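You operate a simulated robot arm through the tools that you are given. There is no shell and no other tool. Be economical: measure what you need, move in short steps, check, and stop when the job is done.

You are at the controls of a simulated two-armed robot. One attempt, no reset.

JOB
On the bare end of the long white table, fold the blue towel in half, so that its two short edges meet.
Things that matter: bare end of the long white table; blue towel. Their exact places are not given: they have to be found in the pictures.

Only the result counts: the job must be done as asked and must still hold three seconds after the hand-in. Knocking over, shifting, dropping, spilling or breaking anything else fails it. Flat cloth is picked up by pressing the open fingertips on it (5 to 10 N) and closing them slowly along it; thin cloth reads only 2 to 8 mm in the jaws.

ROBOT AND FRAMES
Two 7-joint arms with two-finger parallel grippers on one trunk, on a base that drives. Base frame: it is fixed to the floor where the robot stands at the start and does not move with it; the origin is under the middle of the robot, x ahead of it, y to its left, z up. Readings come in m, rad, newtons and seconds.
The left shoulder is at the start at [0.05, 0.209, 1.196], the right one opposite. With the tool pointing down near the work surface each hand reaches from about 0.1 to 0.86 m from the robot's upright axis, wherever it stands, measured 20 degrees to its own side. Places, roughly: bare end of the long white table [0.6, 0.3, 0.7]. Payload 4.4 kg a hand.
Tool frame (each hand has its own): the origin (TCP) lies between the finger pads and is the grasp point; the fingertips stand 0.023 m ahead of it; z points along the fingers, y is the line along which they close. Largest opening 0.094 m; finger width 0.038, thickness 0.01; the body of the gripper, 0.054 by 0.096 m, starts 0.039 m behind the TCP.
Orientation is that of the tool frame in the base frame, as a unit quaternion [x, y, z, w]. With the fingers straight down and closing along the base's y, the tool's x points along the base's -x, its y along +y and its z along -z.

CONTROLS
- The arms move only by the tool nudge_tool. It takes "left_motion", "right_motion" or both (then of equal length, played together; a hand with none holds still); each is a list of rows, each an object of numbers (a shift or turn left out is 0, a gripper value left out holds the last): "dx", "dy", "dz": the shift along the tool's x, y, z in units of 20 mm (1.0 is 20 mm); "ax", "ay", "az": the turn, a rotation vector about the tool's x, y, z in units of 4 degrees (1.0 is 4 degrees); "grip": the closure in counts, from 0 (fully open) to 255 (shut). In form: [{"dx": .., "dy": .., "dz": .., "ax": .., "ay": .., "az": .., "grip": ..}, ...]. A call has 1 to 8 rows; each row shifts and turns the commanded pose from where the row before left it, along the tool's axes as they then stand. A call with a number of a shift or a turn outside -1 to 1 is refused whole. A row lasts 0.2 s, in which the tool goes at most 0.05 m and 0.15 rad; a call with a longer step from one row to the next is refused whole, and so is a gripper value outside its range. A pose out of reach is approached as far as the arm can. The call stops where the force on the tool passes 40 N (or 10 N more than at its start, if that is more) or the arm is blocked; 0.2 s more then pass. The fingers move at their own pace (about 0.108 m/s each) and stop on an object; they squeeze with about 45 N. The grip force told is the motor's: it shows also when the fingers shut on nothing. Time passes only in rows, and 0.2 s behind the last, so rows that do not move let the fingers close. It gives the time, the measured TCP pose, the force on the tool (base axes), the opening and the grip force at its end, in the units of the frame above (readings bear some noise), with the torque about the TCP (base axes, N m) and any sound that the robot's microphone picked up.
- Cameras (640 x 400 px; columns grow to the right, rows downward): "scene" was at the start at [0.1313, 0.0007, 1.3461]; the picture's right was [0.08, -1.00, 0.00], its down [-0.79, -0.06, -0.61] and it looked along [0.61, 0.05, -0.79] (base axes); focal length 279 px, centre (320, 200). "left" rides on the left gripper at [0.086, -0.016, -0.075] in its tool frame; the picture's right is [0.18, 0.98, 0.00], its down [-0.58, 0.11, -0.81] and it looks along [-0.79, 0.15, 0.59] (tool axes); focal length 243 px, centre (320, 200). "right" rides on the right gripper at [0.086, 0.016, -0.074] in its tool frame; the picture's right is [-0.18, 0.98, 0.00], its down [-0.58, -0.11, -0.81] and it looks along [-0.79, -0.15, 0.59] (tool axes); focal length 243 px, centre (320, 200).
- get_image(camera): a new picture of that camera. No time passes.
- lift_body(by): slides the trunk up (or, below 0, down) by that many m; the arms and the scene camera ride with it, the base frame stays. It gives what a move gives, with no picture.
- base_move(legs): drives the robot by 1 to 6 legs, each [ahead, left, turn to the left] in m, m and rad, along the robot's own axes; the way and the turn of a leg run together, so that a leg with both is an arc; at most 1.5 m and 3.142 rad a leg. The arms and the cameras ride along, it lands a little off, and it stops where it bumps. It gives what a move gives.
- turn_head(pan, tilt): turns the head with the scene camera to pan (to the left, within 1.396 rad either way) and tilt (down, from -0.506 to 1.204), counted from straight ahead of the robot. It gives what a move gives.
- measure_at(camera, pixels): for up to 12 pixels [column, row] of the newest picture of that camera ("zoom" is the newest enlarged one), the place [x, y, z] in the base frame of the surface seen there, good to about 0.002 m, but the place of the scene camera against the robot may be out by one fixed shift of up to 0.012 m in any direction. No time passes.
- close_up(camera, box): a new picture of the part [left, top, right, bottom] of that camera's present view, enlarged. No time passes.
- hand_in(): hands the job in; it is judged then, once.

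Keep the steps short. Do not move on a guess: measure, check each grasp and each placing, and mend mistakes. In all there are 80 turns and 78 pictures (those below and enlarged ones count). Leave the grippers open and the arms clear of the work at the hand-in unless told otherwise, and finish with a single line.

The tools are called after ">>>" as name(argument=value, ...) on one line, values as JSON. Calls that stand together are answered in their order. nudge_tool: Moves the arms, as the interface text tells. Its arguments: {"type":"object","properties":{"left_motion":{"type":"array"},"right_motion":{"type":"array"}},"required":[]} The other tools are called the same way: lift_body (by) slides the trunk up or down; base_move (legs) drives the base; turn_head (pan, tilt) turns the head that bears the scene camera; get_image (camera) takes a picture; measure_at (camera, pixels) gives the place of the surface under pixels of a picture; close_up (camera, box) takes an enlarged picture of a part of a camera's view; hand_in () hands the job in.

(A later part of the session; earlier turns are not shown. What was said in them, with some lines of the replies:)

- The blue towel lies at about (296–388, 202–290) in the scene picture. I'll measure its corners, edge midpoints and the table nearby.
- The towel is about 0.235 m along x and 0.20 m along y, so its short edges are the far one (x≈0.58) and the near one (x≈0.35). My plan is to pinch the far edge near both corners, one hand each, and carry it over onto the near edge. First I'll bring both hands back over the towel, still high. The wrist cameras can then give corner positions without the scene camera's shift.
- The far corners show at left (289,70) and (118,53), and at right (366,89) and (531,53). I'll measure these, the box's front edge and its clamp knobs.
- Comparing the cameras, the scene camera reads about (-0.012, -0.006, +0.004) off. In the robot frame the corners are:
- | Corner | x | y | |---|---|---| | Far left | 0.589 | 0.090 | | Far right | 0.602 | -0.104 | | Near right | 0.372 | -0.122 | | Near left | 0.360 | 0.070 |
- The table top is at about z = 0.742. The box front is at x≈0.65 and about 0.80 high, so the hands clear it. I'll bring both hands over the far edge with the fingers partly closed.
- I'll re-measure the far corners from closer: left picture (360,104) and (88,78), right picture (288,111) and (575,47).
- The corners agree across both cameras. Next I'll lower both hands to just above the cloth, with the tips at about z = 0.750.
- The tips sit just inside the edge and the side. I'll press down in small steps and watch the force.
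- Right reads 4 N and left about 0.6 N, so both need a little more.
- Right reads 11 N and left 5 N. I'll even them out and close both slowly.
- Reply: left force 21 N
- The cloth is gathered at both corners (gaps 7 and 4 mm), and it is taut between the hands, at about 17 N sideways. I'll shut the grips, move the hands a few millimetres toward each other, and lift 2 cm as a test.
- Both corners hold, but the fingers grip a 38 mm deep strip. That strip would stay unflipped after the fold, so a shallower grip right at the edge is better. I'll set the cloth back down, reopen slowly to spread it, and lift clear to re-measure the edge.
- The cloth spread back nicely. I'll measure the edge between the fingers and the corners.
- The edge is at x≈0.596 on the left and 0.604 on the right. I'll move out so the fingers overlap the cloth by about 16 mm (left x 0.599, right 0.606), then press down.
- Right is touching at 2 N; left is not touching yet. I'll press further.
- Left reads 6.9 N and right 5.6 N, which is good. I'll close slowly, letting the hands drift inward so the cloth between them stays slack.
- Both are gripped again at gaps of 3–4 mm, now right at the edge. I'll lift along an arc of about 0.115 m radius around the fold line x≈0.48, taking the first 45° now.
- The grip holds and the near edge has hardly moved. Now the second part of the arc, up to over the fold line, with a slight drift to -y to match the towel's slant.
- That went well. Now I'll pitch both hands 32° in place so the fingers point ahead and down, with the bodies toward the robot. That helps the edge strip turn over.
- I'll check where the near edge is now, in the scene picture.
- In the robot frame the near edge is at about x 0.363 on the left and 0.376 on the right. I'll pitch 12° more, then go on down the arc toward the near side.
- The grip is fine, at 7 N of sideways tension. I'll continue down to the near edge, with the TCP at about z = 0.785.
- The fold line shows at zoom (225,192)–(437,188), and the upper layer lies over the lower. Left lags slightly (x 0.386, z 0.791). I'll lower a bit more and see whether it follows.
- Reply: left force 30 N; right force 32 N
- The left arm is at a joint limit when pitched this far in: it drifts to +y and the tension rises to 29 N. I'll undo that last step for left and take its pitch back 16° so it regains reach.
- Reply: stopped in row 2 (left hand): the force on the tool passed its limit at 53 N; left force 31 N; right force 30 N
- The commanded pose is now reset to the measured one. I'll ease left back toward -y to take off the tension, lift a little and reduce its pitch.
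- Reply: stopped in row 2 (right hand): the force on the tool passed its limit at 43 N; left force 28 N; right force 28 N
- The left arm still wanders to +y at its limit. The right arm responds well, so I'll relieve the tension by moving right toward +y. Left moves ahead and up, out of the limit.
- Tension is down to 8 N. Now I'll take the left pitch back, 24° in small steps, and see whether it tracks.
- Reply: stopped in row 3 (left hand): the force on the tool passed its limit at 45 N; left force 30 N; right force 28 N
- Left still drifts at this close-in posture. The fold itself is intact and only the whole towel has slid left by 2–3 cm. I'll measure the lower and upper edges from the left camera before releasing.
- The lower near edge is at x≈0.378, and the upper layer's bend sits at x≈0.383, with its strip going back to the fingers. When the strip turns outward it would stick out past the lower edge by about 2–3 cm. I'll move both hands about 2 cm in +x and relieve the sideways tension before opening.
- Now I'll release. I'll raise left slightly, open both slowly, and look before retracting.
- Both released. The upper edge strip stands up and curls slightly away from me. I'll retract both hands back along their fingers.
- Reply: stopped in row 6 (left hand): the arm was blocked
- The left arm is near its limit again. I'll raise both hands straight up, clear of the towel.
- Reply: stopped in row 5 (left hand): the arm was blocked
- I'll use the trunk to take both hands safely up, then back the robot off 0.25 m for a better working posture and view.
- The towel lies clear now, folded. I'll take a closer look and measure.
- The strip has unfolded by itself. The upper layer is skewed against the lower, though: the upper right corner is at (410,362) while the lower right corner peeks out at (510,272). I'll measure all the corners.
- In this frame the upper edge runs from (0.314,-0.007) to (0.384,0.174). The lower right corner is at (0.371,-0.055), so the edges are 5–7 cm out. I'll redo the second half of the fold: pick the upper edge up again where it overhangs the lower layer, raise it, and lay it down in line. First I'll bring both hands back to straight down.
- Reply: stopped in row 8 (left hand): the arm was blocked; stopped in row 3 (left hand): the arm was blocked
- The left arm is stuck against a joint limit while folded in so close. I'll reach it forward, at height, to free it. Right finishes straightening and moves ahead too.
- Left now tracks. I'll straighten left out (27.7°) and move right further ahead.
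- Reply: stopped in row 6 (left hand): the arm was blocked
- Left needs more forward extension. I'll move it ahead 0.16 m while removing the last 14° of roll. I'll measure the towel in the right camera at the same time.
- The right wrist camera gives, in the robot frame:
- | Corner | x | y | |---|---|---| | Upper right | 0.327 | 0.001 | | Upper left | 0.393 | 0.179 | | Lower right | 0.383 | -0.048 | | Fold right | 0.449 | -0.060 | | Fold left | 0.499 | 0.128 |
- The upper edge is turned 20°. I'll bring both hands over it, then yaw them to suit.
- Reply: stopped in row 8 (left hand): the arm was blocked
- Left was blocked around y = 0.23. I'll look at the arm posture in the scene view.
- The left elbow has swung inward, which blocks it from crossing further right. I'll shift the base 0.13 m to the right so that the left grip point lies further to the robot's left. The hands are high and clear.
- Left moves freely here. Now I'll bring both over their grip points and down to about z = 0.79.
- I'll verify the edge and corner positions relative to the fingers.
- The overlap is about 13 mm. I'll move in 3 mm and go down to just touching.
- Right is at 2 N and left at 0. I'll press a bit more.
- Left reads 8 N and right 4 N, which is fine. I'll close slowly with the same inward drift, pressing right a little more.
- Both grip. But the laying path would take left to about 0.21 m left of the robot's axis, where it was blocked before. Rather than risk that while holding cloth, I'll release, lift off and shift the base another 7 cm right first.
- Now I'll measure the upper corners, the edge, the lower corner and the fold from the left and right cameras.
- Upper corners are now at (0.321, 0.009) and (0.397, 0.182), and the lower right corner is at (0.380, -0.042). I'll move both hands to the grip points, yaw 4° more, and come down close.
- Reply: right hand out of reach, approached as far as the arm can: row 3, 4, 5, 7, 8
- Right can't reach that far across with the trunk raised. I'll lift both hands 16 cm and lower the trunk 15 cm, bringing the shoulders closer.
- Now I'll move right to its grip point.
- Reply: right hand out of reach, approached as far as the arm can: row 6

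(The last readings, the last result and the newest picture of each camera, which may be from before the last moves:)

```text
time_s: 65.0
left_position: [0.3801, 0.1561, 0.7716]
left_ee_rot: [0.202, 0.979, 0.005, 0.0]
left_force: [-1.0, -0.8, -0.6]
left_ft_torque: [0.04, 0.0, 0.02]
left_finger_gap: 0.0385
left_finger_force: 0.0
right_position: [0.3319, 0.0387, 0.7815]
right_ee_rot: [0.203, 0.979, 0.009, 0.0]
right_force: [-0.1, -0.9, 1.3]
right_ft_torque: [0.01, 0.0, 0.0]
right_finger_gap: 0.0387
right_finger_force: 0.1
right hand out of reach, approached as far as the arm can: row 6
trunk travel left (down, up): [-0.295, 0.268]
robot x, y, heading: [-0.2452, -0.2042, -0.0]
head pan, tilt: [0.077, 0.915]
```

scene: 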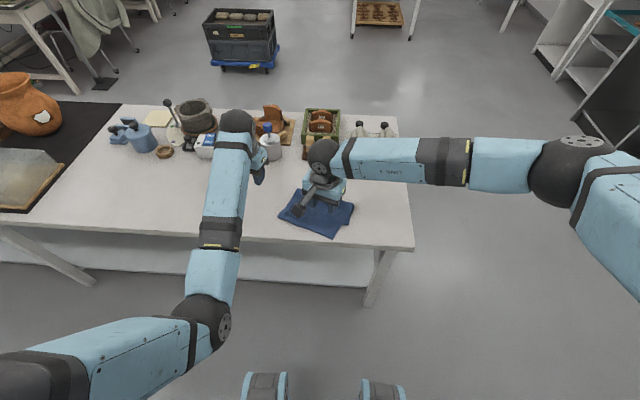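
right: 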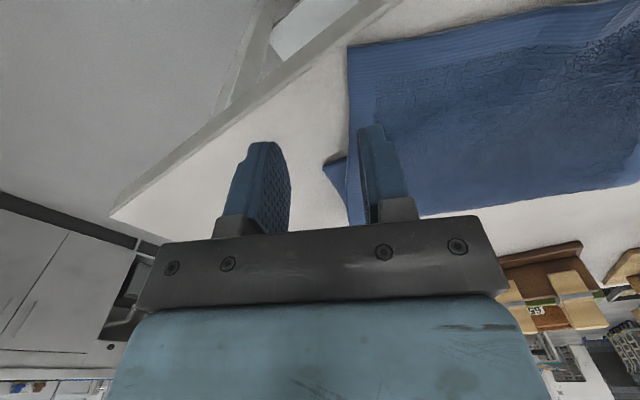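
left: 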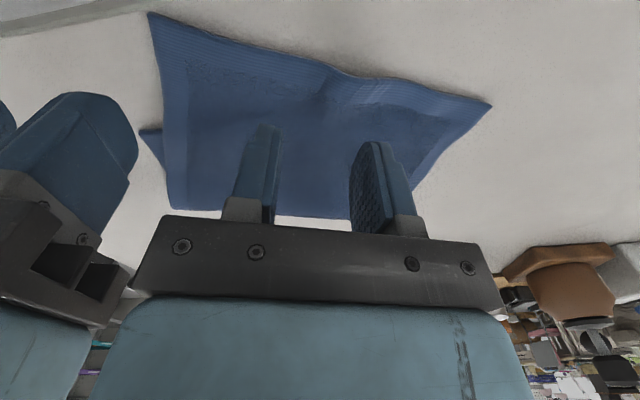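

Right is just short of its reach. I'll lift a bit, shift the base 4 cm back to the left, and compensate.

>>> nudge_tool(left_motion=[{"dz": -0.8}, {"dz": -0.7}], right_motion=[{"dz": -0.8}, {"dz": -0.7}])

>>> base_move(legs=[[0.0, 0.045, 0.0]])

```text
time_s: 65.6
left_position: [0.3808, 0.1555, 0.8027]
left_ee_rot: [0.202, 0.979, 0.005, -0.001]
left_force: [-0.2, 0.0, 0.0]
left_ft_torque: [-0.01, -0.02, 0.03]
left_finger_gap: 0.0389
left_finger_force: 0.0
right_position: [0.3326, 0.0377, 0.8116]
right_ee_rot: [0.203, 0.979, 0.009, -0.001]
right_force: [-0.2, 0.5, 0.3]
right_ft_torque: [-0.02, 0.03, -0.01]
right_finger_gap: 0.0386
right_finger_force: 0.1
trunk travel left (down, up): [-0.295, 0.268]
robot x, y, heading: [-0.2396, -0.1993, -0.003]
head pan, tilt: [0.077, 0.915]
```

```text
time_s: 66.7
left_position: [0.3818, 0.2011, 0.8019]
left_ee_rot: [0.201, 0.98, 0.005, 0.0]
left_force: [-0.2, 0.0, 0.4]
left_ft_torque: [-0.02, 0.02, -0.01]
left_finger_gap: 0.0387
left_finger_force: 0.1
right_position: [0.3336, 0.0825, 0.811]
right_ee_rot: [0.203, 0.979, 0.008, -0.001]
right_force: [0.4, 0.1, -0.5]
right_ft_torque: [0.01, 0.02, 0.0]
right_finger_gap: 0.0385
right_finger_force: 0.2
trunk travel left (down, up): [-0.295, 0.268]
robot x, y, heading: [-0.2403, -0.1576, -0.006]
head pan, tilt: [0.077, 0.915]
```

>>> nudge_tool(left_motion=[{"dx": -0.3, "dy": -0.7}, {"dx": -0.3, "dy": -0.7}, {"dx": -0.3, "dy": -0.7}, {"dz": 0.6}, {"dz": 0.6}, {"dz": 0.4}, {}], right_motion=[{"dx": -0.27, "dy": -0.68}, {"dx": -0.27, "dy": -0.68}, {"dx": -0.27, "dy": -0.68}, {"dz": 0.75}, {"dz": 0.75}, {"dz": 0.6}, {}])

>>> get_image(camera="right")

>>> get_image(camera="left")

```text
time_s: 68.3
left_position: [0.3814, 0.1567, 0.7683]
left_ee_rot: [0.202, 0.979, 0.005, 0.0]
left_force: [-0.9, -0.1, 0.2]
left_ft_torque: [-0.03, 0.01, 0.02]
left_finger_gap: 0.0386
left_finger_force: 0.0
right_position: [0.3341, 0.0387, 0.7686]
right_ee_rot: [0.202, 0.979, 0.009, -0.001]
right_force: [0.5, -0.6, 0.0]
right_ft_torque: [0.01, 0.02, -0.01]
right_finger_gap: 0.0388
right_finger_force: 0.0
trunk travel left (down, up): [-0.295, 0.268]
robot x, y, heading: [-0.2395, -0.1558, -0.003]
head pan, tilt: [0.077, 0.915]
```

```text
19 pictures are left
```

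right: 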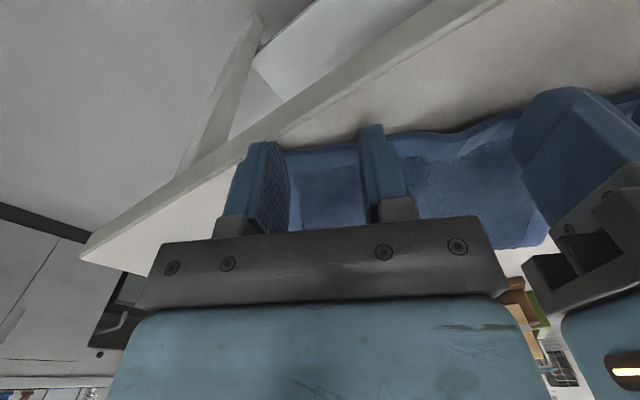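

```text
18 pictures are left
```

left: 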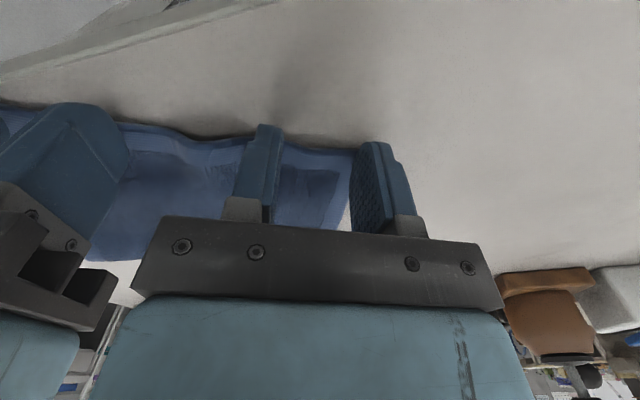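

Both are in place: the edge passes between the fingers, with the corners just outside. I'll press down.

>>> nudge_tool(left_motion=[{"dx": -0.1, "dz": 0.06}, {"dz": 0.08}, {"dz": 0.03}, {}], right_motion=[{"dx": -0.1, "dz": 0.06}, {"dz": 0.08}, {"dz": 0.03}, {}])

```text
time_s: 69.3
left_position: [0.383, 0.1543, 0.7664]
left_ee_rot: [0.202, 0.979, 0.005, -0.001]
left_force: [2.6, -1.1, 5.0]
left_ft_torque: [-0.08, -0.07, 0.06]
left_finger_gap: 0.0385
left_finger_force: 0.1
right_position: [0.3344, 0.038, 0.7658]
right_ee_rot: [0.203, 0.979, 0.009, 0.0]
right_force: [1.8, 0.9, 7.0]
right_ft_torque: [-0.14, -0.05, 0.07]
right_finger_gap: 0.0385
right_finger_force: 0.0
trunk travel left (down, up): [-0.295, 0.268]
robot x, y, heading: [-0.2438, -0.1567, -0.002]
head pan, tilt: [0.077, 0.915]
```

Left reads 5 N and right 7 N. Closing slowly.

>>> nudge_tool(left_motion=[{"grip": 165, "dz": 0.03}, {"grip": 180, "dy": -0.05}, {"grip": 194, "dy": -0.05}, {"grip": 207, "dy": -0.1}, {"grip": 220, "dy": -0.1}, {"grip": 233, "dy": -0.1}, {"grip": 245}, {"grip": 255}], right_motion=[{"grip": 165}, {"grip": 180, "dy": 0.05}, {"grip": 194, "dy": 0.05}, {"grip": 207, "dy": 0.1}, {"grip": 220, "dy": 0.1}, {"grip": 233, "dy": 0.1}, {"grip": 245}, {"grip": 255}])

```text
time_s: 71.1
left_position: [0.3787, 0.1468, 0.7662]
left_ee_rot: [0.202, 0.979, 0.006, 0.001]
left_force: [0.2, -0.5, 15.5]
left_ft_torque: [-0.09, -0.14, 0.08]
left_finger_gap: 0.0039
left_finger_force: 45.0
right_position: [0.3366, 0.0444, 0.766]
right_ee_rot: [0.203, 0.979, 0.01, -0.001]
right_force: [1.2, -0.1, 1.9]
right_ft_torque: [-0.01, -0.05, 0.06]
right_finger_gap: 0.0029
right_finger_force: 45.0
trunk travel left (down, up): [-0.295, 0.268]
robot x, y, heading: [-0.2412, -0.1555, -0.003]
head pan, tilt: [0.077, 0.915]
```

Both gripped, with gaps of 4 and 3 mm. Now I'll lift the edge, rising and heading back over toward the new fold line.

>>> nudge_tool(left_motion=[{"dz": -0.5}, {"dz": -0.6, "dx": -0.2}, {"dz": -0.6, "dx": -0.3}, {"dz": -0.6, "dx": -0.4}, {"dz": -0.6, "dx": -0.5}, {"dz": -0.6, "dx": -0.5}, {"dz": -0.6, "dx": -0.6}, {"dz": -0.6, "dx": -0.6}], right_motion=[{"dz": -0.5}, {"dz": -0.6, "dx": -0.25}, {"dz": -0.6, "dx": -0.35}, {"dz": -0.6, "dx": -0.45}, {"dz": -0.6, "dx": -0.55}, {"dz": -0.6, "dx": -0.55}, {"dz": -0.6, "dx": -0.65}, {"dz": -0.6, "dx": -0.65}])

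>>> close_up(camera="scene", box=[190, 140, 350, 250])

```text
time_s: 72.9
left_position: [0.4357, 0.1211, 0.8574]
left_ee_rot: [0.202, 0.979, 0.006, -0.001]
left_force: [0.2, -1.4, 0.2]
left_ft_torque: [-0.03, -0.01, 0.03]
left_finger_gap: 0.0039
left_finger_force: 45.1
right_position: [0.4002, 0.0156, 0.8587]
right_ee_rot: [0.203, 0.979, 0.008, -0.001]
right_force: [-0.1, 0.6, 1.0]
right_ft_torque: [0.02, 0.01, 0.06]
right_finger_gap: 0.0031
right_finger_force: 45.2
trunk travel left (down, up): [-0.295, 0.268]
robot x, y, heading: [-0.2445, -0.1591, -0.005]
head pan, tilt: [0.077, 0.915]
```

```text
3.64 times, centred on (270, 195) of scene
```

zoom: 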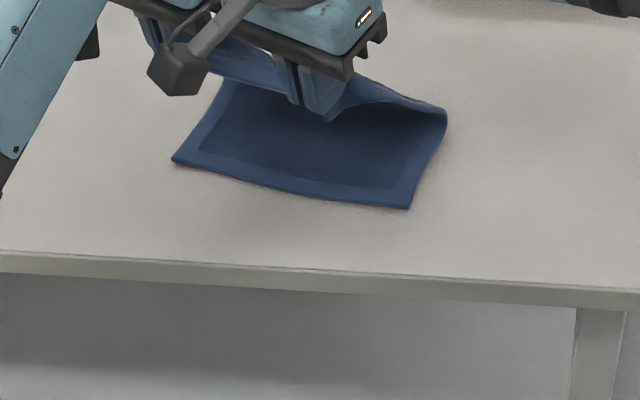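

The lower layer's near edge is now visible, from (173,160) to (408,208) in the zoom. I'll measure it exactly.

>>> measure_at(camera="zoom", pixels=[[176, 159], [406, 206], [290, 188], [440, 125], [225, 90], [425, 170]])

```text
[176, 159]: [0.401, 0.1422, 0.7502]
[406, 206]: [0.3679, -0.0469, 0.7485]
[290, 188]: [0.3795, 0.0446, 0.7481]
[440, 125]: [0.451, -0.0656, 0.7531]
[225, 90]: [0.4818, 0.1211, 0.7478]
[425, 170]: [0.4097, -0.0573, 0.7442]
```

Corrected, the lower near edge runs from (0.380, -0.041) to (0.413, 0.148). The new fold line's centre is at (0.513, 0.033). Next I'll carry the edge above that line.

>>> nudge_tool(left_motion=[{"dx": -0.58, "dz": -0.12}, {"dx": -0.58, "dz": -0.12}, {"dx": -0.58, "dz": -0.12}, {"dx": -0.58, "dz": -0.12}, {"dx": -0.58, "dz": -0.12}, {"dx": -0.58, "dz": -0.12}, {"dx": -0.58, "dz": -0.12}, {"dx": -0.58, "dz": -0.12}], right_motion=[{"dx": -0.68, "dy": 0.05, "dz": -0.12}, {"dx": -0.68, "dy": 0.05, "dz": -0.12}, {"dx": -0.68, "dy": 0.05, "dz": -0.12}, {"dx": -0.68, "dy": 0.05, "dz": -0.12}, {"dx": -0.68, "dy": 0.05, "dz": -0.12}, {"dx": -0.68, "dy": 0.05, "dz": -0.12}, {"dx": -0.68, "dy": 0.05, "dz": -0.12}, {"dx": -0.68, "dy": 0.05, "dz": -0.12}])

>>> nudge_tool(left_motion=[{"az": -0.85}, {"az": -0.85}, {"az": -0.85}, {"az": -0.85}, {"ay": -1}, {"ay": -1}, {"ay": -1}, {"ay": -1}], right_motion=[{"az": -0.85}, {"az": -0.85}, {"az": -0.85}, {"az": -0.85}, {"ay": -1}, {"ay": -1}, {"ay": -1}, {"ay": -1}])

>>> close_up(camera="scene", box=[190, 130, 350, 240])

```text
time_s: 74.7
left_position: [0.5221, 0.083, 0.8762]
left_ee_rot: [0.202, 0.979, 0.005, 0.0]
left_force: [-0.3, -0.7, 0.1]
left_ft_torque: [-0.06, 0.05, 0.06]
left_finger_gap: 0.0038
left_finger_force: 45.1
right_position: [0.4898, -0.0249, 0.8779]
right_ee_rot: [0.203, 0.979, 0.009, -0.001]
right_force: [-1.4, 0.2, 0.2]
right_ft_torque: [0.03, -0.01, 0.09]
right_finger_gap: 0.0032
right_finger_force: 44.7
right hand out of reach, approached as far as the arm can: row 7, 8
trunk travel left (down, up): [-0.295, 0.268]
robot x, y, heading: [-0.2429, -0.1552, -0.005]
head pan, tilt: [0.077, 0.915]
```

```text
time_s: 76.5
left_position: [0.5216, 0.0844, 0.8771]
left_ee_rot: [0.085, 0.987, -0.007, 0.139]
left_force: [-1.7, -3.2, 0.1]
left_ft_torque: [-0.08, 0.04, -0.17]
left_finger_gap: 0.0038
left_finger_force: 45.0
right_position: [0.4899, -0.0237, 0.8791]
right_ee_rot: [0.086, 0.986, -0.003, 0.139]
right_force: [1.8, 2.7, 0.3]
right_ft_torque: [0.04, -0.01, -0.04]
right_finger_gap: 0.0032
right_finger_force: 45.0
trunk travel left (down, up): [-0.295, 0.268]
robot x, y, heading: [-0.2432, -0.1578, -0.003]
head pan, tilt: [0.077, 0.915]
```

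```text
3.64 times, centred on (270, 185) of scene
```

zoom: 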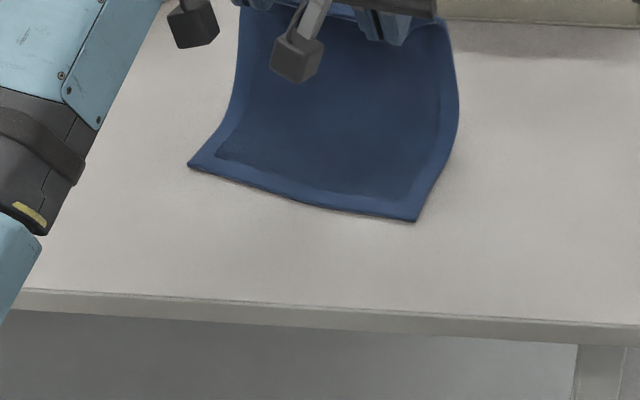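

In this second grasp the strip already faces the right way with the fingers vertical, so no pitch is needed. I'll take the pitch out and start the arc down toward the lower near edge.

>>> nudge_tool(left_motion=[{"ay": 1}, {"ay": 1}, {"ay": 1}, {"ay": 1}, {"dx": 0.8, "dy": 0.02, "dz": 0.1}, {"dx": 0.8, "dy": 0.02, "dz": 0.2}, {"dx": 0.8, "dy": 0.02, "dz": 0.3}, {"dx": 0.8, "dy": 0.02, "dz": 0.4}], right_motion=[{"ay": 1}, {"ay": 1}, {"ay": 1}, {"ay": 1}, {"dx": 0.6, "dy": 0.03, "dz": 0.1}, {"dx": 0.7, "dy": 0.03, "dz": 0.2}, {"dx": 0.7, "dy": 0.03, "dz": 0.3}, {"dx": 0.7, "dy": 0.03, "dz": 0.4}])

>>> close_up(camera="scene", box=[190, 130, 350, 240])

```text
time_s: 78.3
left_position: [0.4599, 0.0987, 0.8581]
left_ee_rot: [0.085, 0.996, 0.005, 0.001]
left_force: [-0.2, -2.3, 0.8]
left_ft_torque: [-0.04, 0.02, -0.13]
left_finger_gap: 0.0037
left_finger_force: 44.7
right_position: [0.4377, -0.011, 0.8569]
right_ee_rot: [0.086, 0.996, 0.008, 0.0]
right_force: [-0.2, 2.3, 0.1]
right_ft_torque: [0.06, -0.06, -0.09]
right_finger_gap: 0.0032
right_finger_force: 44.9
trunk travel left (down, up): [-0.295, 0.268]
robot x, y, heading: [-0.2406, -0.1569, -0.002]
head pan, tilt: [0.077, 0.915]
```

```text
3.64 times, centred on (270, 185) of scene
```

zoom: 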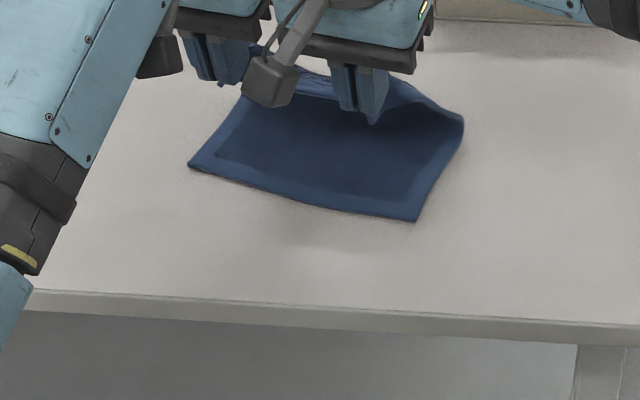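

I'll measure the lower near edge once more as the target.

>>> measure_at(camera="zoom", pixels=[[191, 165], [413, 219], [300, 200], [461, 125], [240, 100]])

```text
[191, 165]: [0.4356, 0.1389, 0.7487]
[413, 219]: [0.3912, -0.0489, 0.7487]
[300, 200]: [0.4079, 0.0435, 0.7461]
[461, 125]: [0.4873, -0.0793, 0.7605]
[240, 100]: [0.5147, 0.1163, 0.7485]
```

The lower edge was drawn slightly forward and now runs from (0.403, -0.043) to (0.448, 0.145). I'll lower the upper edge onto it, aiming for TCPs of left (0.434, 0.106) and right (0.409, -0.002).

>>> nudge_tool(left_motion=[{"az": 0.9}, {"dx": 0.28, "dy": 0.0, "dz": 0.5}, {"dx": 0.28, "dz": 0.6}, {"dx": 0.28, "dz": 0.6}, {"dx": 0.25, "dz": 0.6}, {"dx": 0.25, "dz": 0.6}, {"dz": 0.6}, {"dz": 0.5}], right_motion=[{"az": 0.9}, {"dx": 0.3, "dy": 0.03, "dz": 0.5}, {"dx": 0.3, "dy": 0.03, "dz": 0.6}, {"dx": 0.3, "dy": 0.03, "dz": 0.6}, {"dx": 0.3, "dy": 0.03, "dz": 0.6}, {"dx": 0.3, "dz": 0.6}, {"dz": 0.6}, {"dz": 0.5}])

>>> close_up(camera="scene", box=[190, 130, 350, 240])

>>> get_image(camera="left")

```text
time_s: 80.1
left_position: [0.4327, 0.104, 0.7792]
left_ee_rot: [0.117, 0.993, 0.006, -0.001]
left_force: [-0.5, 0.2, -0.1]
left_ft_torque: [-0.01, -0.02, -0.06]
left_finger_gap: 0.0039
left_finger_force: 44.5
right_position: [0.4094, -0.0005, 0.7795]
right_ee_rot: [0.117, 0.993, 0.009, 0.0]
right_force: [-0.3, 0.9, 0.0]
right_ft_torque: [-0.01, -0.02, -0.03]
right_finger_gap: 0.0032
right_finger_force: 44.9
trunk travel left (down, up): [-0.295, 0.268]
robot x, y, heading: [-0.2406, -0.1594, -0.004]
head pan, tilt: [0.077, 0.915]
```

```text
3.64 times, centred on (270, 185) of scene
```

zoom: 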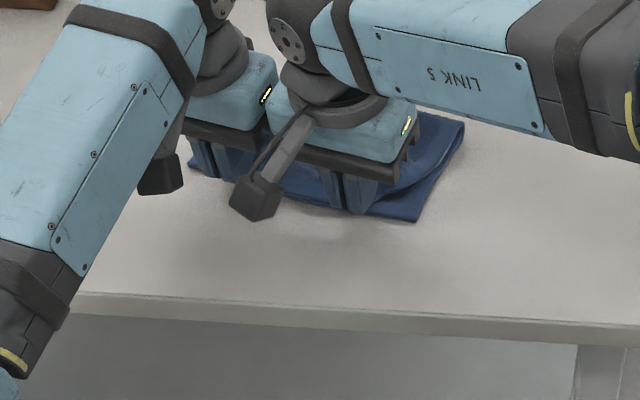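

```text
13 pictures are left
```

left: 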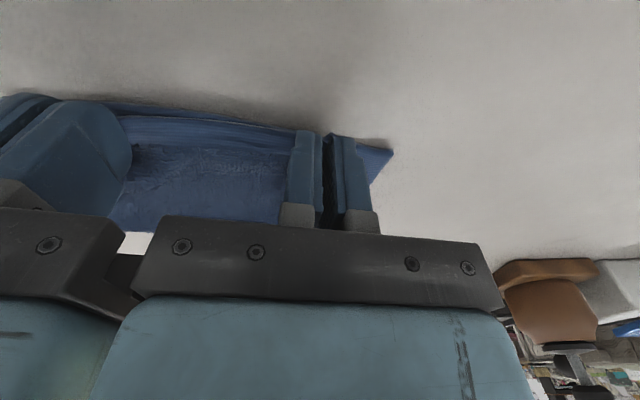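

It is well aligned: the near edges coincide in the view. I'll lower the last millimetres and open slowly while drifting outward to spread the gathers.

>>> nudge_tool(left_motion=[{"dz": 0.2}, {"dz": 0.2}, {"grip": 235, "dy": 0.1}, {"grip": 210, "dy": 0.15}, {"grip": 185, "dy": 0.1}, {"grip": 160}, {"grip": 145}, {}], right_motion=[{"dz": 0.2}, {"dz": 0.2}, {"grip": 235, "dy": -0.1}, {"grip": 210, "dy": -0.15}, {"grip": 185, "dy": -0.1}, {"grip": 160}, {"grip": 145}, {}])

>>> nudge_tool(left_motion=[{"dz": -0.3}, {"dz": -0.6}, {"dz": -0.8}, {"dz": -1}, {"dz": -1}, {"dz": -1}, {"dz": -1}], right_motion=[{"dz": -0.3}, {"dz": -0.6}, {"dz": -0.8}, {"dz": -1}, {"dz": -1}, {"dz": -1}, {"dz": -1}])

>>> get_image(camera="left")

```text
time_s: 81.9
left_position: [0.4347, 0.1119, 0.7702]
left_ee_rot: [0.116, 0.993, 0.006, 0.0]
left_force: [1.6, 0.3, 2.7]
left_ft_torque: [-0.02, 0.0, 0.03]
left_finger_gap: 0.0404
left_finger_force: 0.0
right_position: [0.4061, -0.0078, 0.7719]
right_ee_rot: [0.116, 0.993, 0.008, -0.001]
right_force: [0.2, -0.5, 0.4]
right_ft_torque: [0.02, 0.02, -0.03]
right_finger_gap: 0.0402
right_finger_force: 0.0
trunk travel left (down, up): [-0.295, 0.268]
robot x, y, heading: [-0.2457, -0.1568, -0.005]
head pan, tilt: [0.077, 0.915]
```

```text
time_s: 83.5
left_position: [0.4337, 0.1077, 0.8843]
left_ee_rot: [0.117, 0.993, 0.006, 0.0]
left_force: [0.0, -0.3, 0.5]
left_ft_torque: [0.03, -0.02, 0.0]
left_finger_gap: 0.0406
left_finger_force: 0.1
right_position: [0.4059, -0.0099, 0.8837]
right_ee_rot: [0.117, 0.993, 0.009, 0.0]
right_force: [0.0, -0.1, -0.4]
right_ft_torque: [0.03, -0.04, -0.03]
right_finger_gap: 0.0408
right_finger_force: 0.1
trunk travel left (down, up): [-0.295, 0.268]
robot x, y, heading: [-0.2416, -0.1595, -0.0]
head pan, tilt: [0.077, 0.915]
```

```text
12 pictures are left
```

left: 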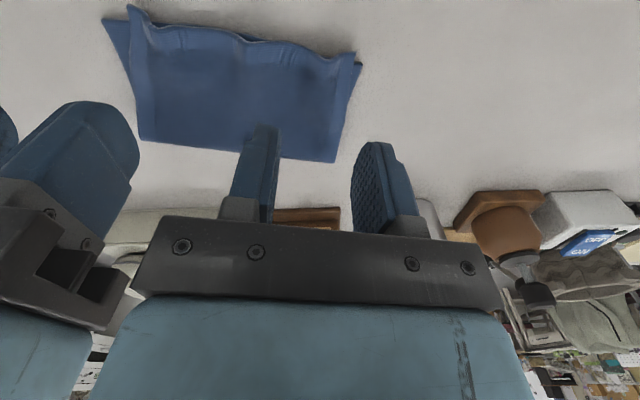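

Much better: both edges nearly coincide. I'll raise the trunk and back off for a clear look.

>>> lift_body(by=0.15)

>>> base_move(legs=[[-0.25, 0.0, 0.0]])

>>> close_up(camera="scene", box=[240, 90, 400, 190])

```text
time_s: 85.3
left_position: [0.4338, 0.109, 1.0329]
left_ee_rot: [0.115, 0.993, 0.005, 0.0]
left_force: [-0.1, -0.4, 0.5]
left_ft_torque: [0.01, 0.01, 0.02]
left_finger_gap: 0.0405
left_finger_force: 0.1
right_position: [0.4058, -0.0103, 1.0324]
right_ee_rot: [0.116, 0.993, 0.01, 0.0]
right_force: [0.6, 0.7, -0.3]
right_ft_torque: [-0.02, 0.03, 0.01]
right_finger_gap: 0.0405
right_finger_force: 0.0
trunk travel left (down, up): [-0.445, 0.118]
robot x, y, heading: [-0.2431, -0.1607, -0.001]
head pan, tilt: [0.077, 0.915]
```

```text
time_s: 86.8
left_position: [0.2472, 0.1148, 1.0373]
left_ee_rot: [0.123, 0.992, 0.007, 0.002]
left_force: [-0.9, -0.4, 0.7]
left_ft_torque: [0.02, -0.05, 0.03]
left_finger_gap: 0.0405
left_finger_force: 0.1
right_position: [0.2204, -0.0033, 1.0359]
right_ee_rot: [0.124, 0.992, 0.009, 0.002]
right_force: [-0.7, 0.5, 0.4]
right_ft_torque: [0.01, -0.05, 0.02]
right_finger_gap: 0.0403
right_finger_force: 0.0
trunk travel left (down, up): [-0.445, 0.118]
robot x, y, heading: [-0.4254, -0.144, -0.013]
head pan, tilt: [0.077, 0.915]
stopped in leg 1: the robot was blocked; the commanded pose is now the measured one
```

```text
4.00 times, centred on (320, 140) of scene
```

zoom: 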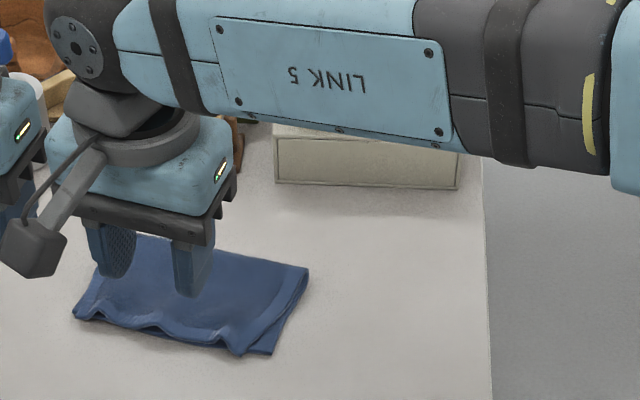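

The base bumped something behind at x≈-0.425. I'll ease forward 4 cm to clear it, then inspect the towel from the left wrist camera.

>>> base_move(legs=[[0.04, 0.0, 0.0]])

>>> close_up(camera="left", box=[150, 60, 400, 200])

```text
time_s: 87.7
left_position: [0.2905, 0.1171, 1.0346]
left_ee_rot: [0.122, 0.992, 0.005, 0.0]
left_force: [0.3, -0.2, 0.6]
left_ft_torque: [0.01, 0.06, -0.01]
left_finger_gap: 0.0402
left_finger_force: 0.1
right_position: [0.263, -0.0009, 1.0342]
right_ee_rot: [0.123, 0.992, 0.009, 0.0]
right_force: [-0.4, -0.4, -0.4]
right_ft_torque: [0.0, -0.01, 0.03]
right_finger_gap: 0.0407
right_finger_force: 0.0
trunk travel left (down, up): [-0.445, 0.118]
robot x, y, heading: [-0.3884, -0.1427, -0.015]
head pan, tilt: [0.077, 0.915]
```

```text
2.56 times, centred on (275, 130) of left
```

zoom: 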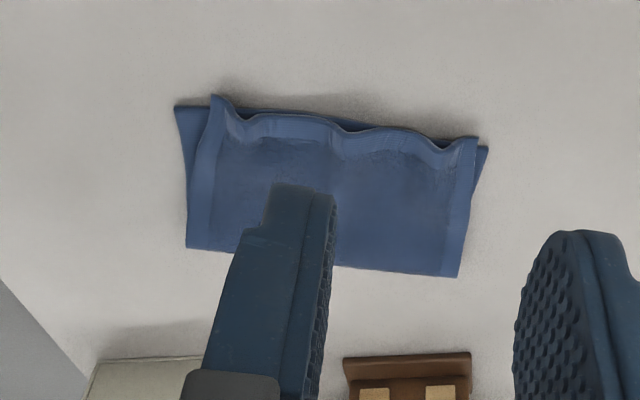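

>>> measure_at(camera="zoom", pixels=[[180, 110], [213, 100], [486, 150], [474, 140], [345, 128], [240, 118], [410, 140], [280, 117], [335, 140], [190, 244], [456, 272], [255, 125]])

```text
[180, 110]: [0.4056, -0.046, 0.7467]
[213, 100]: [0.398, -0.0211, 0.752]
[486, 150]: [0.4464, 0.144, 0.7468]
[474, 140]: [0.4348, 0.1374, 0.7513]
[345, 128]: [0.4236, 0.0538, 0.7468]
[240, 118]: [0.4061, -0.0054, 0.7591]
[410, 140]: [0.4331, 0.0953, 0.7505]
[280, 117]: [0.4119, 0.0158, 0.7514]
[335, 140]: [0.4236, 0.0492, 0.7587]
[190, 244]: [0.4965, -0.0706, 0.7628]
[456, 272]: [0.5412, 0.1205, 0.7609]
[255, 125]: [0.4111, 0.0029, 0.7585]
```

The edges lie within about 1 cm of each other. The left corners are 13 mm apart. The right corners are 26 mm apart because a ripple remains in the upper edge near (0.408, 0.0). I'll flatten it with the right hand by pressing nearly closed fingers astride the ripple and opening them outward. First I'll return to working distance.

>>> base_move(legs=[[0.15, 0.0, 0.013]])

>>> lift_body(by=-0.13)

>>> get_image(camera="right")

```text
time_s: 89.1
left_position: [0.4329, 0.1274, 1.0341]
left_ee_rot: [0.115, 0.993, 0.004, -0.001]
left_force: [0.0, 0.2, 0.3]
left_ft_torque: [-0.01, -0.04, -0.01]
left_finger_gap: 0.0403
left_finger_force: 0.0
right_position: [0.4083, 0.0086, 1.0331]
right_ee_rot: [0.115, 0.993, 0.007, 0.001]
right_force: [-0.3, -0.1, -0.2]
right_ft_torque: [-0.04, 0.02, 0.03]
right_finger_gap: 0.0406
right_finger_force: 0.0
trunk travel left (down, up): [-0.445, 0.118]
robot x, y, heading: [-0.2388, -0.1398, 0.001]
head pan, tilt: [0.077, 0.915]
```

```text
time_s: 90.7
left_position: [0.4344, 0.1278, 0.9041]
left_ee_rot: [0.114, 0.993, 0.004, 0.0]
left_force: [0.1, -0.5, 0.1]
left_ft_torque: [0.01, 0.03, 0.02]
left_finger_gap: 0.0405
left_finger_force: 0.0
right_position: [0.409, 0.0088, 0.9027]
right_ee_rot: [0.114, 0.993, 0.009, 0.0]
right_force: [0.8, -0.2, 0.0]
right_ft_torque: [-0.02, -0.03, 0.03]
right_finger_gap: 0.0408
right_finger_force: 0.0
trunk travel left (down, up): [-0.315, 0.248]
robot x, y, heading: [-0.2376, -0.1426, 0.003]
head pan, tilt: [0.077, 0.915]
```

```text
9 pictures are left
```

right: 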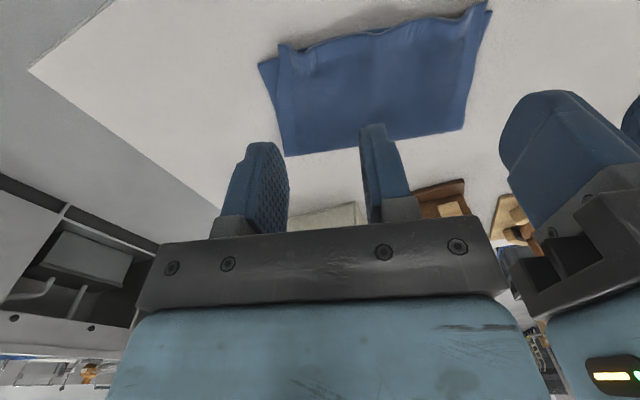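

Now right goes over the ripple with fingers at a 20 mm gap, down to z≈0.785.

>>> nudge_tool(right_motion=[{"dx": -0.3, "dy": -0.17, "dz": 0.7, "grip": 201}, {"dx": -0.3, "dy": -0.17, "dz": 0.9}, {"dx": -0.31, "dy": -0.16, "dz": 0.9}, {"dz": 0.9}, {"dz": 0.9}, {"dz": 0.9}, {"dz": 0.6}])

>>> get_image(camera="right")

```text
time_s: 92.2
left_position: [0.4347, 0.1263, 0.9034]
left_ee_rot: [0.115, 0.993, 0.005, 0.0]
left_force: [-0.5, 0.0, -0.7]
left_ft_torque: [0.0, 0.02, -0.02]
left_finger_gap: 0.0407
left_finger_force: 0.1
right_position: [0.4228, -0.0013, 0.7873]
right_ee_rot: [0.115, 0.993, 0.008, 0.0]
right_force: [0.6, -0.5, 0.4]
right_ft_torque: [0.02, 0.01, -0.03]
right_finger_gap: 0.02
right_finger_force: 0.0
trunk travel left (down, up): [-0.315, 0.248]
robot x, y, heading: [-0.2437, -0.1382, -0.001]
head pan, tilt: [0.077, 0.915]
```

```text
8 pictures are left
```

right: 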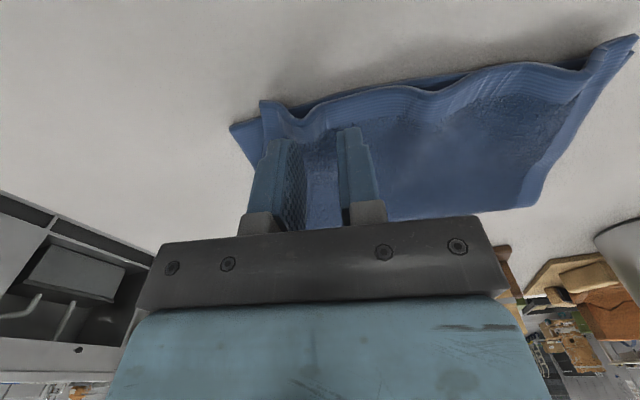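

The ripple's dip at (298,122) lies between the two fingers. I'll shift 6 mm toward the edge and press lightly.

>>> nudge_tool(right_motion=[{"dx": 0.3, "dy": -0.1, "dz": 0.2}, {"dz": 0.3}, {"dz": 0.2}, {"dz": 0.1}, {}])

```text
time_s: 93.5
left_position: [0.4343, 0.1285, 0.9036]
left_ee_rot: [0.115, 0.993, 0.004, 0.0]
left_force: [-0.5, -0.8, -0.1]
left_ft_torque: [-0.04, 0.0, -0.04]
left_finger_gap: 0.0405
left_finger_force: 0.1
right_position: [0.4178, -0.0028, 0.7693]
right_ee_rot: [0.115, 0.993, 0.009, 0.0]
right_force: [-1.0, 0.5, 3.8]
right_ft_torque: [-0.03, -0.02, -0.01]
right_finger_gap: 0.0198
right_finger_force: 0.1
trunk travel left (down, up): [-0.315, 0.248]
robot x, y, heading: [-0.2385, -0.1404, 0.003]
head pan, tilt: [0.077, 0.915]
```

3.8 N. I'll open slowly with a small outward drift to pull the corner out, then lift.

>>> nudge_tool(right_motion=[{"grip": 190, "dz": 0.03}, {"grip": 178, "dy": -0.1}, {"grip": 166, "dy": -0.1}, {"grip": 154, "dy": -0.1}, {"grip": 142, "dy": -0.1}, {"grip": 130}, {}, {"dz": -0.5}])

>>> nudge_tool(right_motion=[{"dz": -0.8}, {"dz": -1}, {"dz": -1}, {"dz": -1}, {"dz": -1}, {"dz": -1}])

>>> get_image(camera="right")

```text
time_s: 95.2
left_position: [0.4334, 0.1274, 0.9036]
left_ee_rot: [0.115, 0.993, 0.004, 0.0]
left_force: [-0.2, -0.3, -0.2]
left_ft_torque: [-0.01, 0.0, 0.0]
left_finger_gap: 0.0404
left_finger_force: 0.0
right_position: [0.4163, -0.0107, 0.7797]
right_ee_rot: [0.114, 0.993, 0.008, 0.0]
right_force: [0.2, 0.5, 0.4]
right_ft_torque: [0.0, 0.01, -0.02]
right_finger_gap: 0.0463
right_finger_force: 0.1
trunk travel left (down, up): [-0.315, 0.248]
robot x, y, heading: [-0.2368, -0.1415, 0.001]
head pan, tilt: [0.077, 0.915]
```

```text
time_s: 96.7
left_position: [0.4344, 0.1272, 0.904]
left_ee_rot: [0.115, 0.993, 0.004, -0.001]
left_force: [0.3, -0.1, 0.6]
left_ft_torque: [0.02, 0.02, 0.01]
left_finger_gap: 0.0406
left_finger_force: 0.0
right_position: [0.4158, -0.0125, 0.896]
right_ee_rot: [0.115, 0.993, 0.008, -0.001]
right_force: [0.0, -0.4, 0.4]
right_ft_torque: [0.0, -0.02, 0.04]
right_finger_gap: 0.0461
right_finger_force: 0.2
trunk travel left (down, up): [-0.315, 0.248]
robot x, y, heading: [-0.2405, -0.1391, 0.002]
head pan, tilt: [0.077, 0.915]
```

```text
7 pictures are left
```

right: 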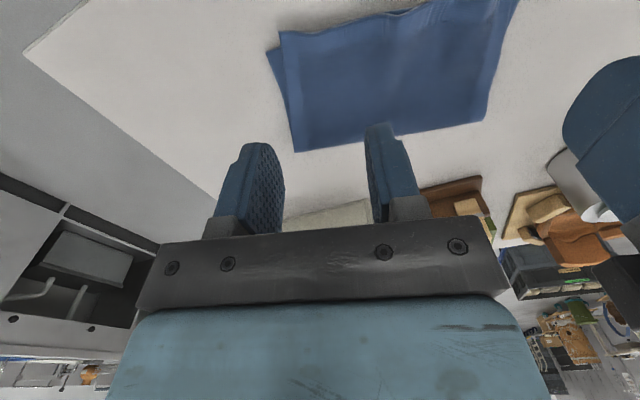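

The ripple near the right corner is gone and the right corners nearly meet. I'll measure them.

>>> close_up(camera="right", box=[240, 0, 540, 170])

>>> measure_at(camera="right", pixels=[[269, 53], [283, 34], [330, 30], [380, 15], [296, 149], [486, 118]])

```text
2.13 times, centred on (390, 85) of right
```

zoom: 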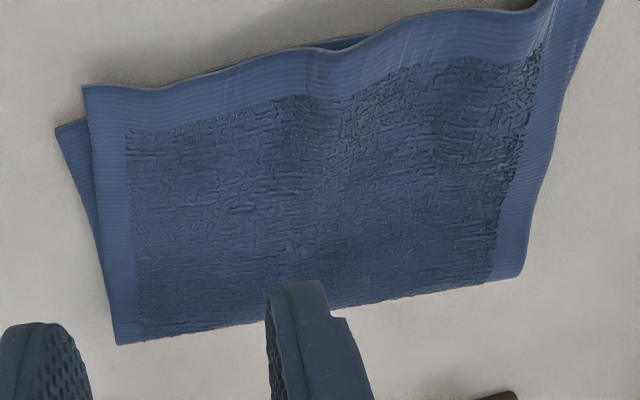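

```text
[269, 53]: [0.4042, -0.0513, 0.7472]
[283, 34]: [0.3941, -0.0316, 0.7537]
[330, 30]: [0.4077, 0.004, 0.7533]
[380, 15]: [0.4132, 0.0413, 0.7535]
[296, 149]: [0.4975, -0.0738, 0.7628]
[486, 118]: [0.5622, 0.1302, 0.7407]
```

The right corners are now about 2 cm apart. One more gentle stroke: press on the upper layer near that corner and slide it 14 mm outward and slightly inward from the edge.

>>> nudge_tool(right_motion=[{"dz": 0.9, "dy": 0.2, "grip": 170}, {"dz": 0.9, "dy": 0.2}, {"dz": 0.9}, {"dz": 0.9}, {"dz": 0.9}, {"dz": 0.9}, {"dz": 0.6}, {"dz": 0.25}])

>>> nudge_tool(right_motion=[{"dz": 0.06}, {}])

```text
time_s: 98.5
left_position: [0.434, 0.1272, 0.9039]
left_ee_rot: [0.115, 0.993, 0.004, 0.0]
left_force: [0.6, -0.6, -0.3]
left_ft_torque: [0.0, -0.01, 0.04]
left_finger_gap: 0.0405
left_finger_force: 0.0
right_position: [0.4178, -0.0032, 0.7707]
right_ee_rot: [0.114, 0.993, 0.007, 0.0]
right_force: [-0.6, 0.3, 2.5]
right_ft_torque: [0.02, 0.03, 0.02]
right_finger_gap: 0.0313
right_finger_force: 0.0
trunk travel left (down, up): [-0.315, 0.248]
robot x, y, heading: [-0.2393, -0.1403, 0.005]
head pan, tilt: [0.077, 0.915]
```

```text
time_s: 99.0
left_position: [0.4336, 0.1272, 0.9037]
left_ee_rot: [0.114, 0.993, 0.004, 0.0]
left_force: [-0.1, -0.1, 0.2]
left_ft_torque: [0.0, 0.01, 0.01]
left_finger_gap: 0.0404
left_finger_force: 0.0
right_position: [0.4196, -0.0036, 0.7699]
right_ee_rot: [0.115, 0.993, 0.008, 0.001]
right_force: [-0.3, -0.6, 6.6]
right_ft_torque: [-0.03, -0.02, -0.03]
right_finger_gap: 0.0312
right_finger_force: 0.1
trunk travel left (down, up): [-0.315, 0.248]
robot x, y, heading: [-0.2398, -0.1418, 0.005]
head pan, tilt: [0.077, 0.915]
```

6.6 N. Now I'll slide, then lift.

>>> nudge_tool(right_motion=[{"dz": -0.04, "dy": -0.15, "dx": -0.08}, {"dy": -0.2, "dx": -0.1}, {"dy": -0.2, "dx": -0.1}, {"dy": -0.2, "dx": -0.1}, {}, {"dz": -0.5}, {"dz": -1}, {"dz": -1}])

>>> nudge_tool(right_motion=[{"dz": -1}, {"dz": -1}, {"dz": -1}, {"dz": -1}])

>>> close_up(camera="right", box=[200, 0, 500, 170])

>>> get_image(camera="left")

```text
time_s: 100.8
left_position: [0.4353, 0.1266, 0.9044]
left_ee_rot: [0.114, 0.993, 0.005, 0.0]
left_force: [-0.5, -0.2, 0.0]
left_ft_torque: [-0.01, 0.02, -0.02]
left_finger_gap: 0.0403
left_finger_force: 0.1
right_position: [0.4197, -0.0201, 0.8202]
right_ee_rot: [0.115, 0.993, 0.008, 0.0]
right_force: [0.3, -0.3, 0.1]
right_ft_torque: [0.02, 0.01, -0.02]
right_finger_gap: 0.0312
right_finger_force: 0.1
trunk travel left (down, up): [-0.315, 0.248]
robot x, y, heading: [-0.2398, -0.1386, 0.001]
head pan, tilt: [0.077, 0.915]
```

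```text
time_s: 101.8
left_position: [0.4338, 0.1282, 0.9041]
left_ee_rot: [0.115, 0.993, 0.004, -0.001]
left_force: [-0.6, -0.6, -0.9]
left_ft_torque: [0.0, 0.0, 0.03]
left_finger_gap: 0.0406
left_finger_force: 0.0
right_position: [0.4186, -0.0218, 0.9008]
right_ee_rot: [0.115, 0.993, 0.007, 0.0]
right_force: [-0.1, -0.4, 1.3]
right_ft_torque: [-0.01, -0.02, -0.02]
right_finger_gap: 0.0314
right_finger_force: 0.2
trunk travel left (down, up): [-0.315, 0.248]
robot x, y, heading: [-0.2412, -0.1376, -0.0]
head pan, tilt: [0.077, 0.915]
```

```text
2.13 times, centred on (350, 85) of right
```

zoom: 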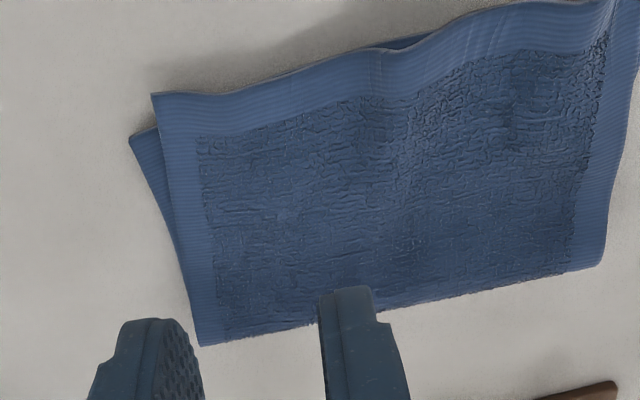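

```text
4 pictures are left
```

left: 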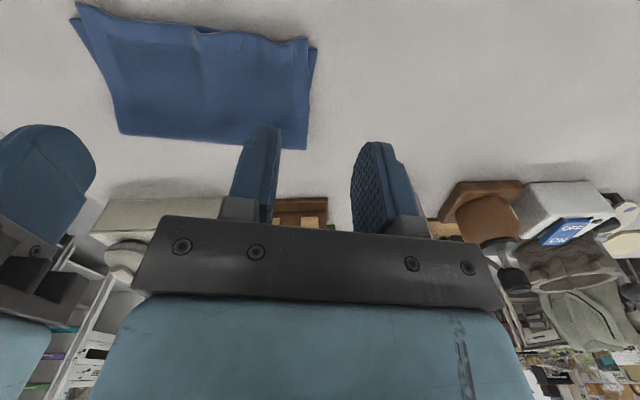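

>>> measure_at(camera="left", pixels=[[74, 22], [80, 6], [315, 50], [306, 42], [120, 131], [304, 147], [200, 30]])

>>> measure_at(camera="zoom", pixels=[[134, 138], [156, 97], [200, 342]])

```text
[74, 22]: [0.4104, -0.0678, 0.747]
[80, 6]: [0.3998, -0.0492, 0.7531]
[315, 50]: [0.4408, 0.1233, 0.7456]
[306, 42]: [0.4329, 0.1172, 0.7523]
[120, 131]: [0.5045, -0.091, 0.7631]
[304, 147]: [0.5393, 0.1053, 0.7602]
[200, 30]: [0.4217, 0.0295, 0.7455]
```

```text
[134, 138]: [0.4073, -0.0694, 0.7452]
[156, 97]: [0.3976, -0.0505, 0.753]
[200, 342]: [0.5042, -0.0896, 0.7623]
```

The corners are now about 2 cm (right) and 1 cm (left) apart, and the edges are within about 1 cm. The towel lies folded in half on the bare end of the table, and it is stable. I'll open both grippers and raise the hands clear.

>>> nudge_tool(left_motion=[{"dz": -1, "grip": 0}, {"dz": -1}, {"dz": -1}, {"dz": -1}], right_motion=[{"dz": -1, "grip": 0}, {"dz": -1}, {"dz": -1}, {"dz": -1}])

>>> get_image(camera="scene")

```text
time_s: 102.8
left_position: [0.4333, 0.1243, 0.9834]
left_ee_rot: [0.115, 0.993, 0.004, 0.0]
left_force: [0.6, -0.4, -0.3]
left_ft_torque: [0.02, -0.01, -0.01]
left_finger_gap: 0.094
left_finger_force: 0.1
right_position: [0.4225, -0.023, 0.9831]
right_ee_rot: [0.116, 0.993, 0.008, 0.0]
right_force: [0.6, -0.2, 0.1]
right_ft_torque: [-0.03, -0.01, 0.01]
right_finger_gap: 0.094
right_finger_force: 0.2
trunk travel left (down, up): [-0.315, 0.248]
robot x, y, heading: [-0.24, -0.1421, 0.005]
head pan, tilt: [0.077, 0.915]
```

```text
3 pictures are left
```

scene: 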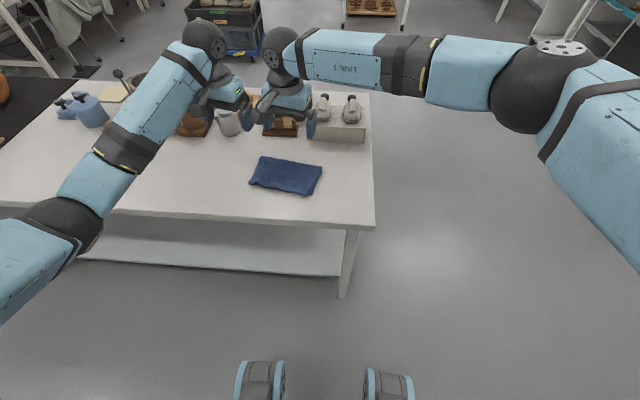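

The towel is folded, the objects on the table look undisturbed, and the hands are open and clear. Handing in.

>>> hand_in()

```text
The job is handed in.
```

The blue towel is folded in half on the bare end of the table and handed in; its short edges lie within about 1 cm of each other, with corners about 1 cm (left) and 2 cm (right) apart, and the base bumped something unseen behind it once while backing up.
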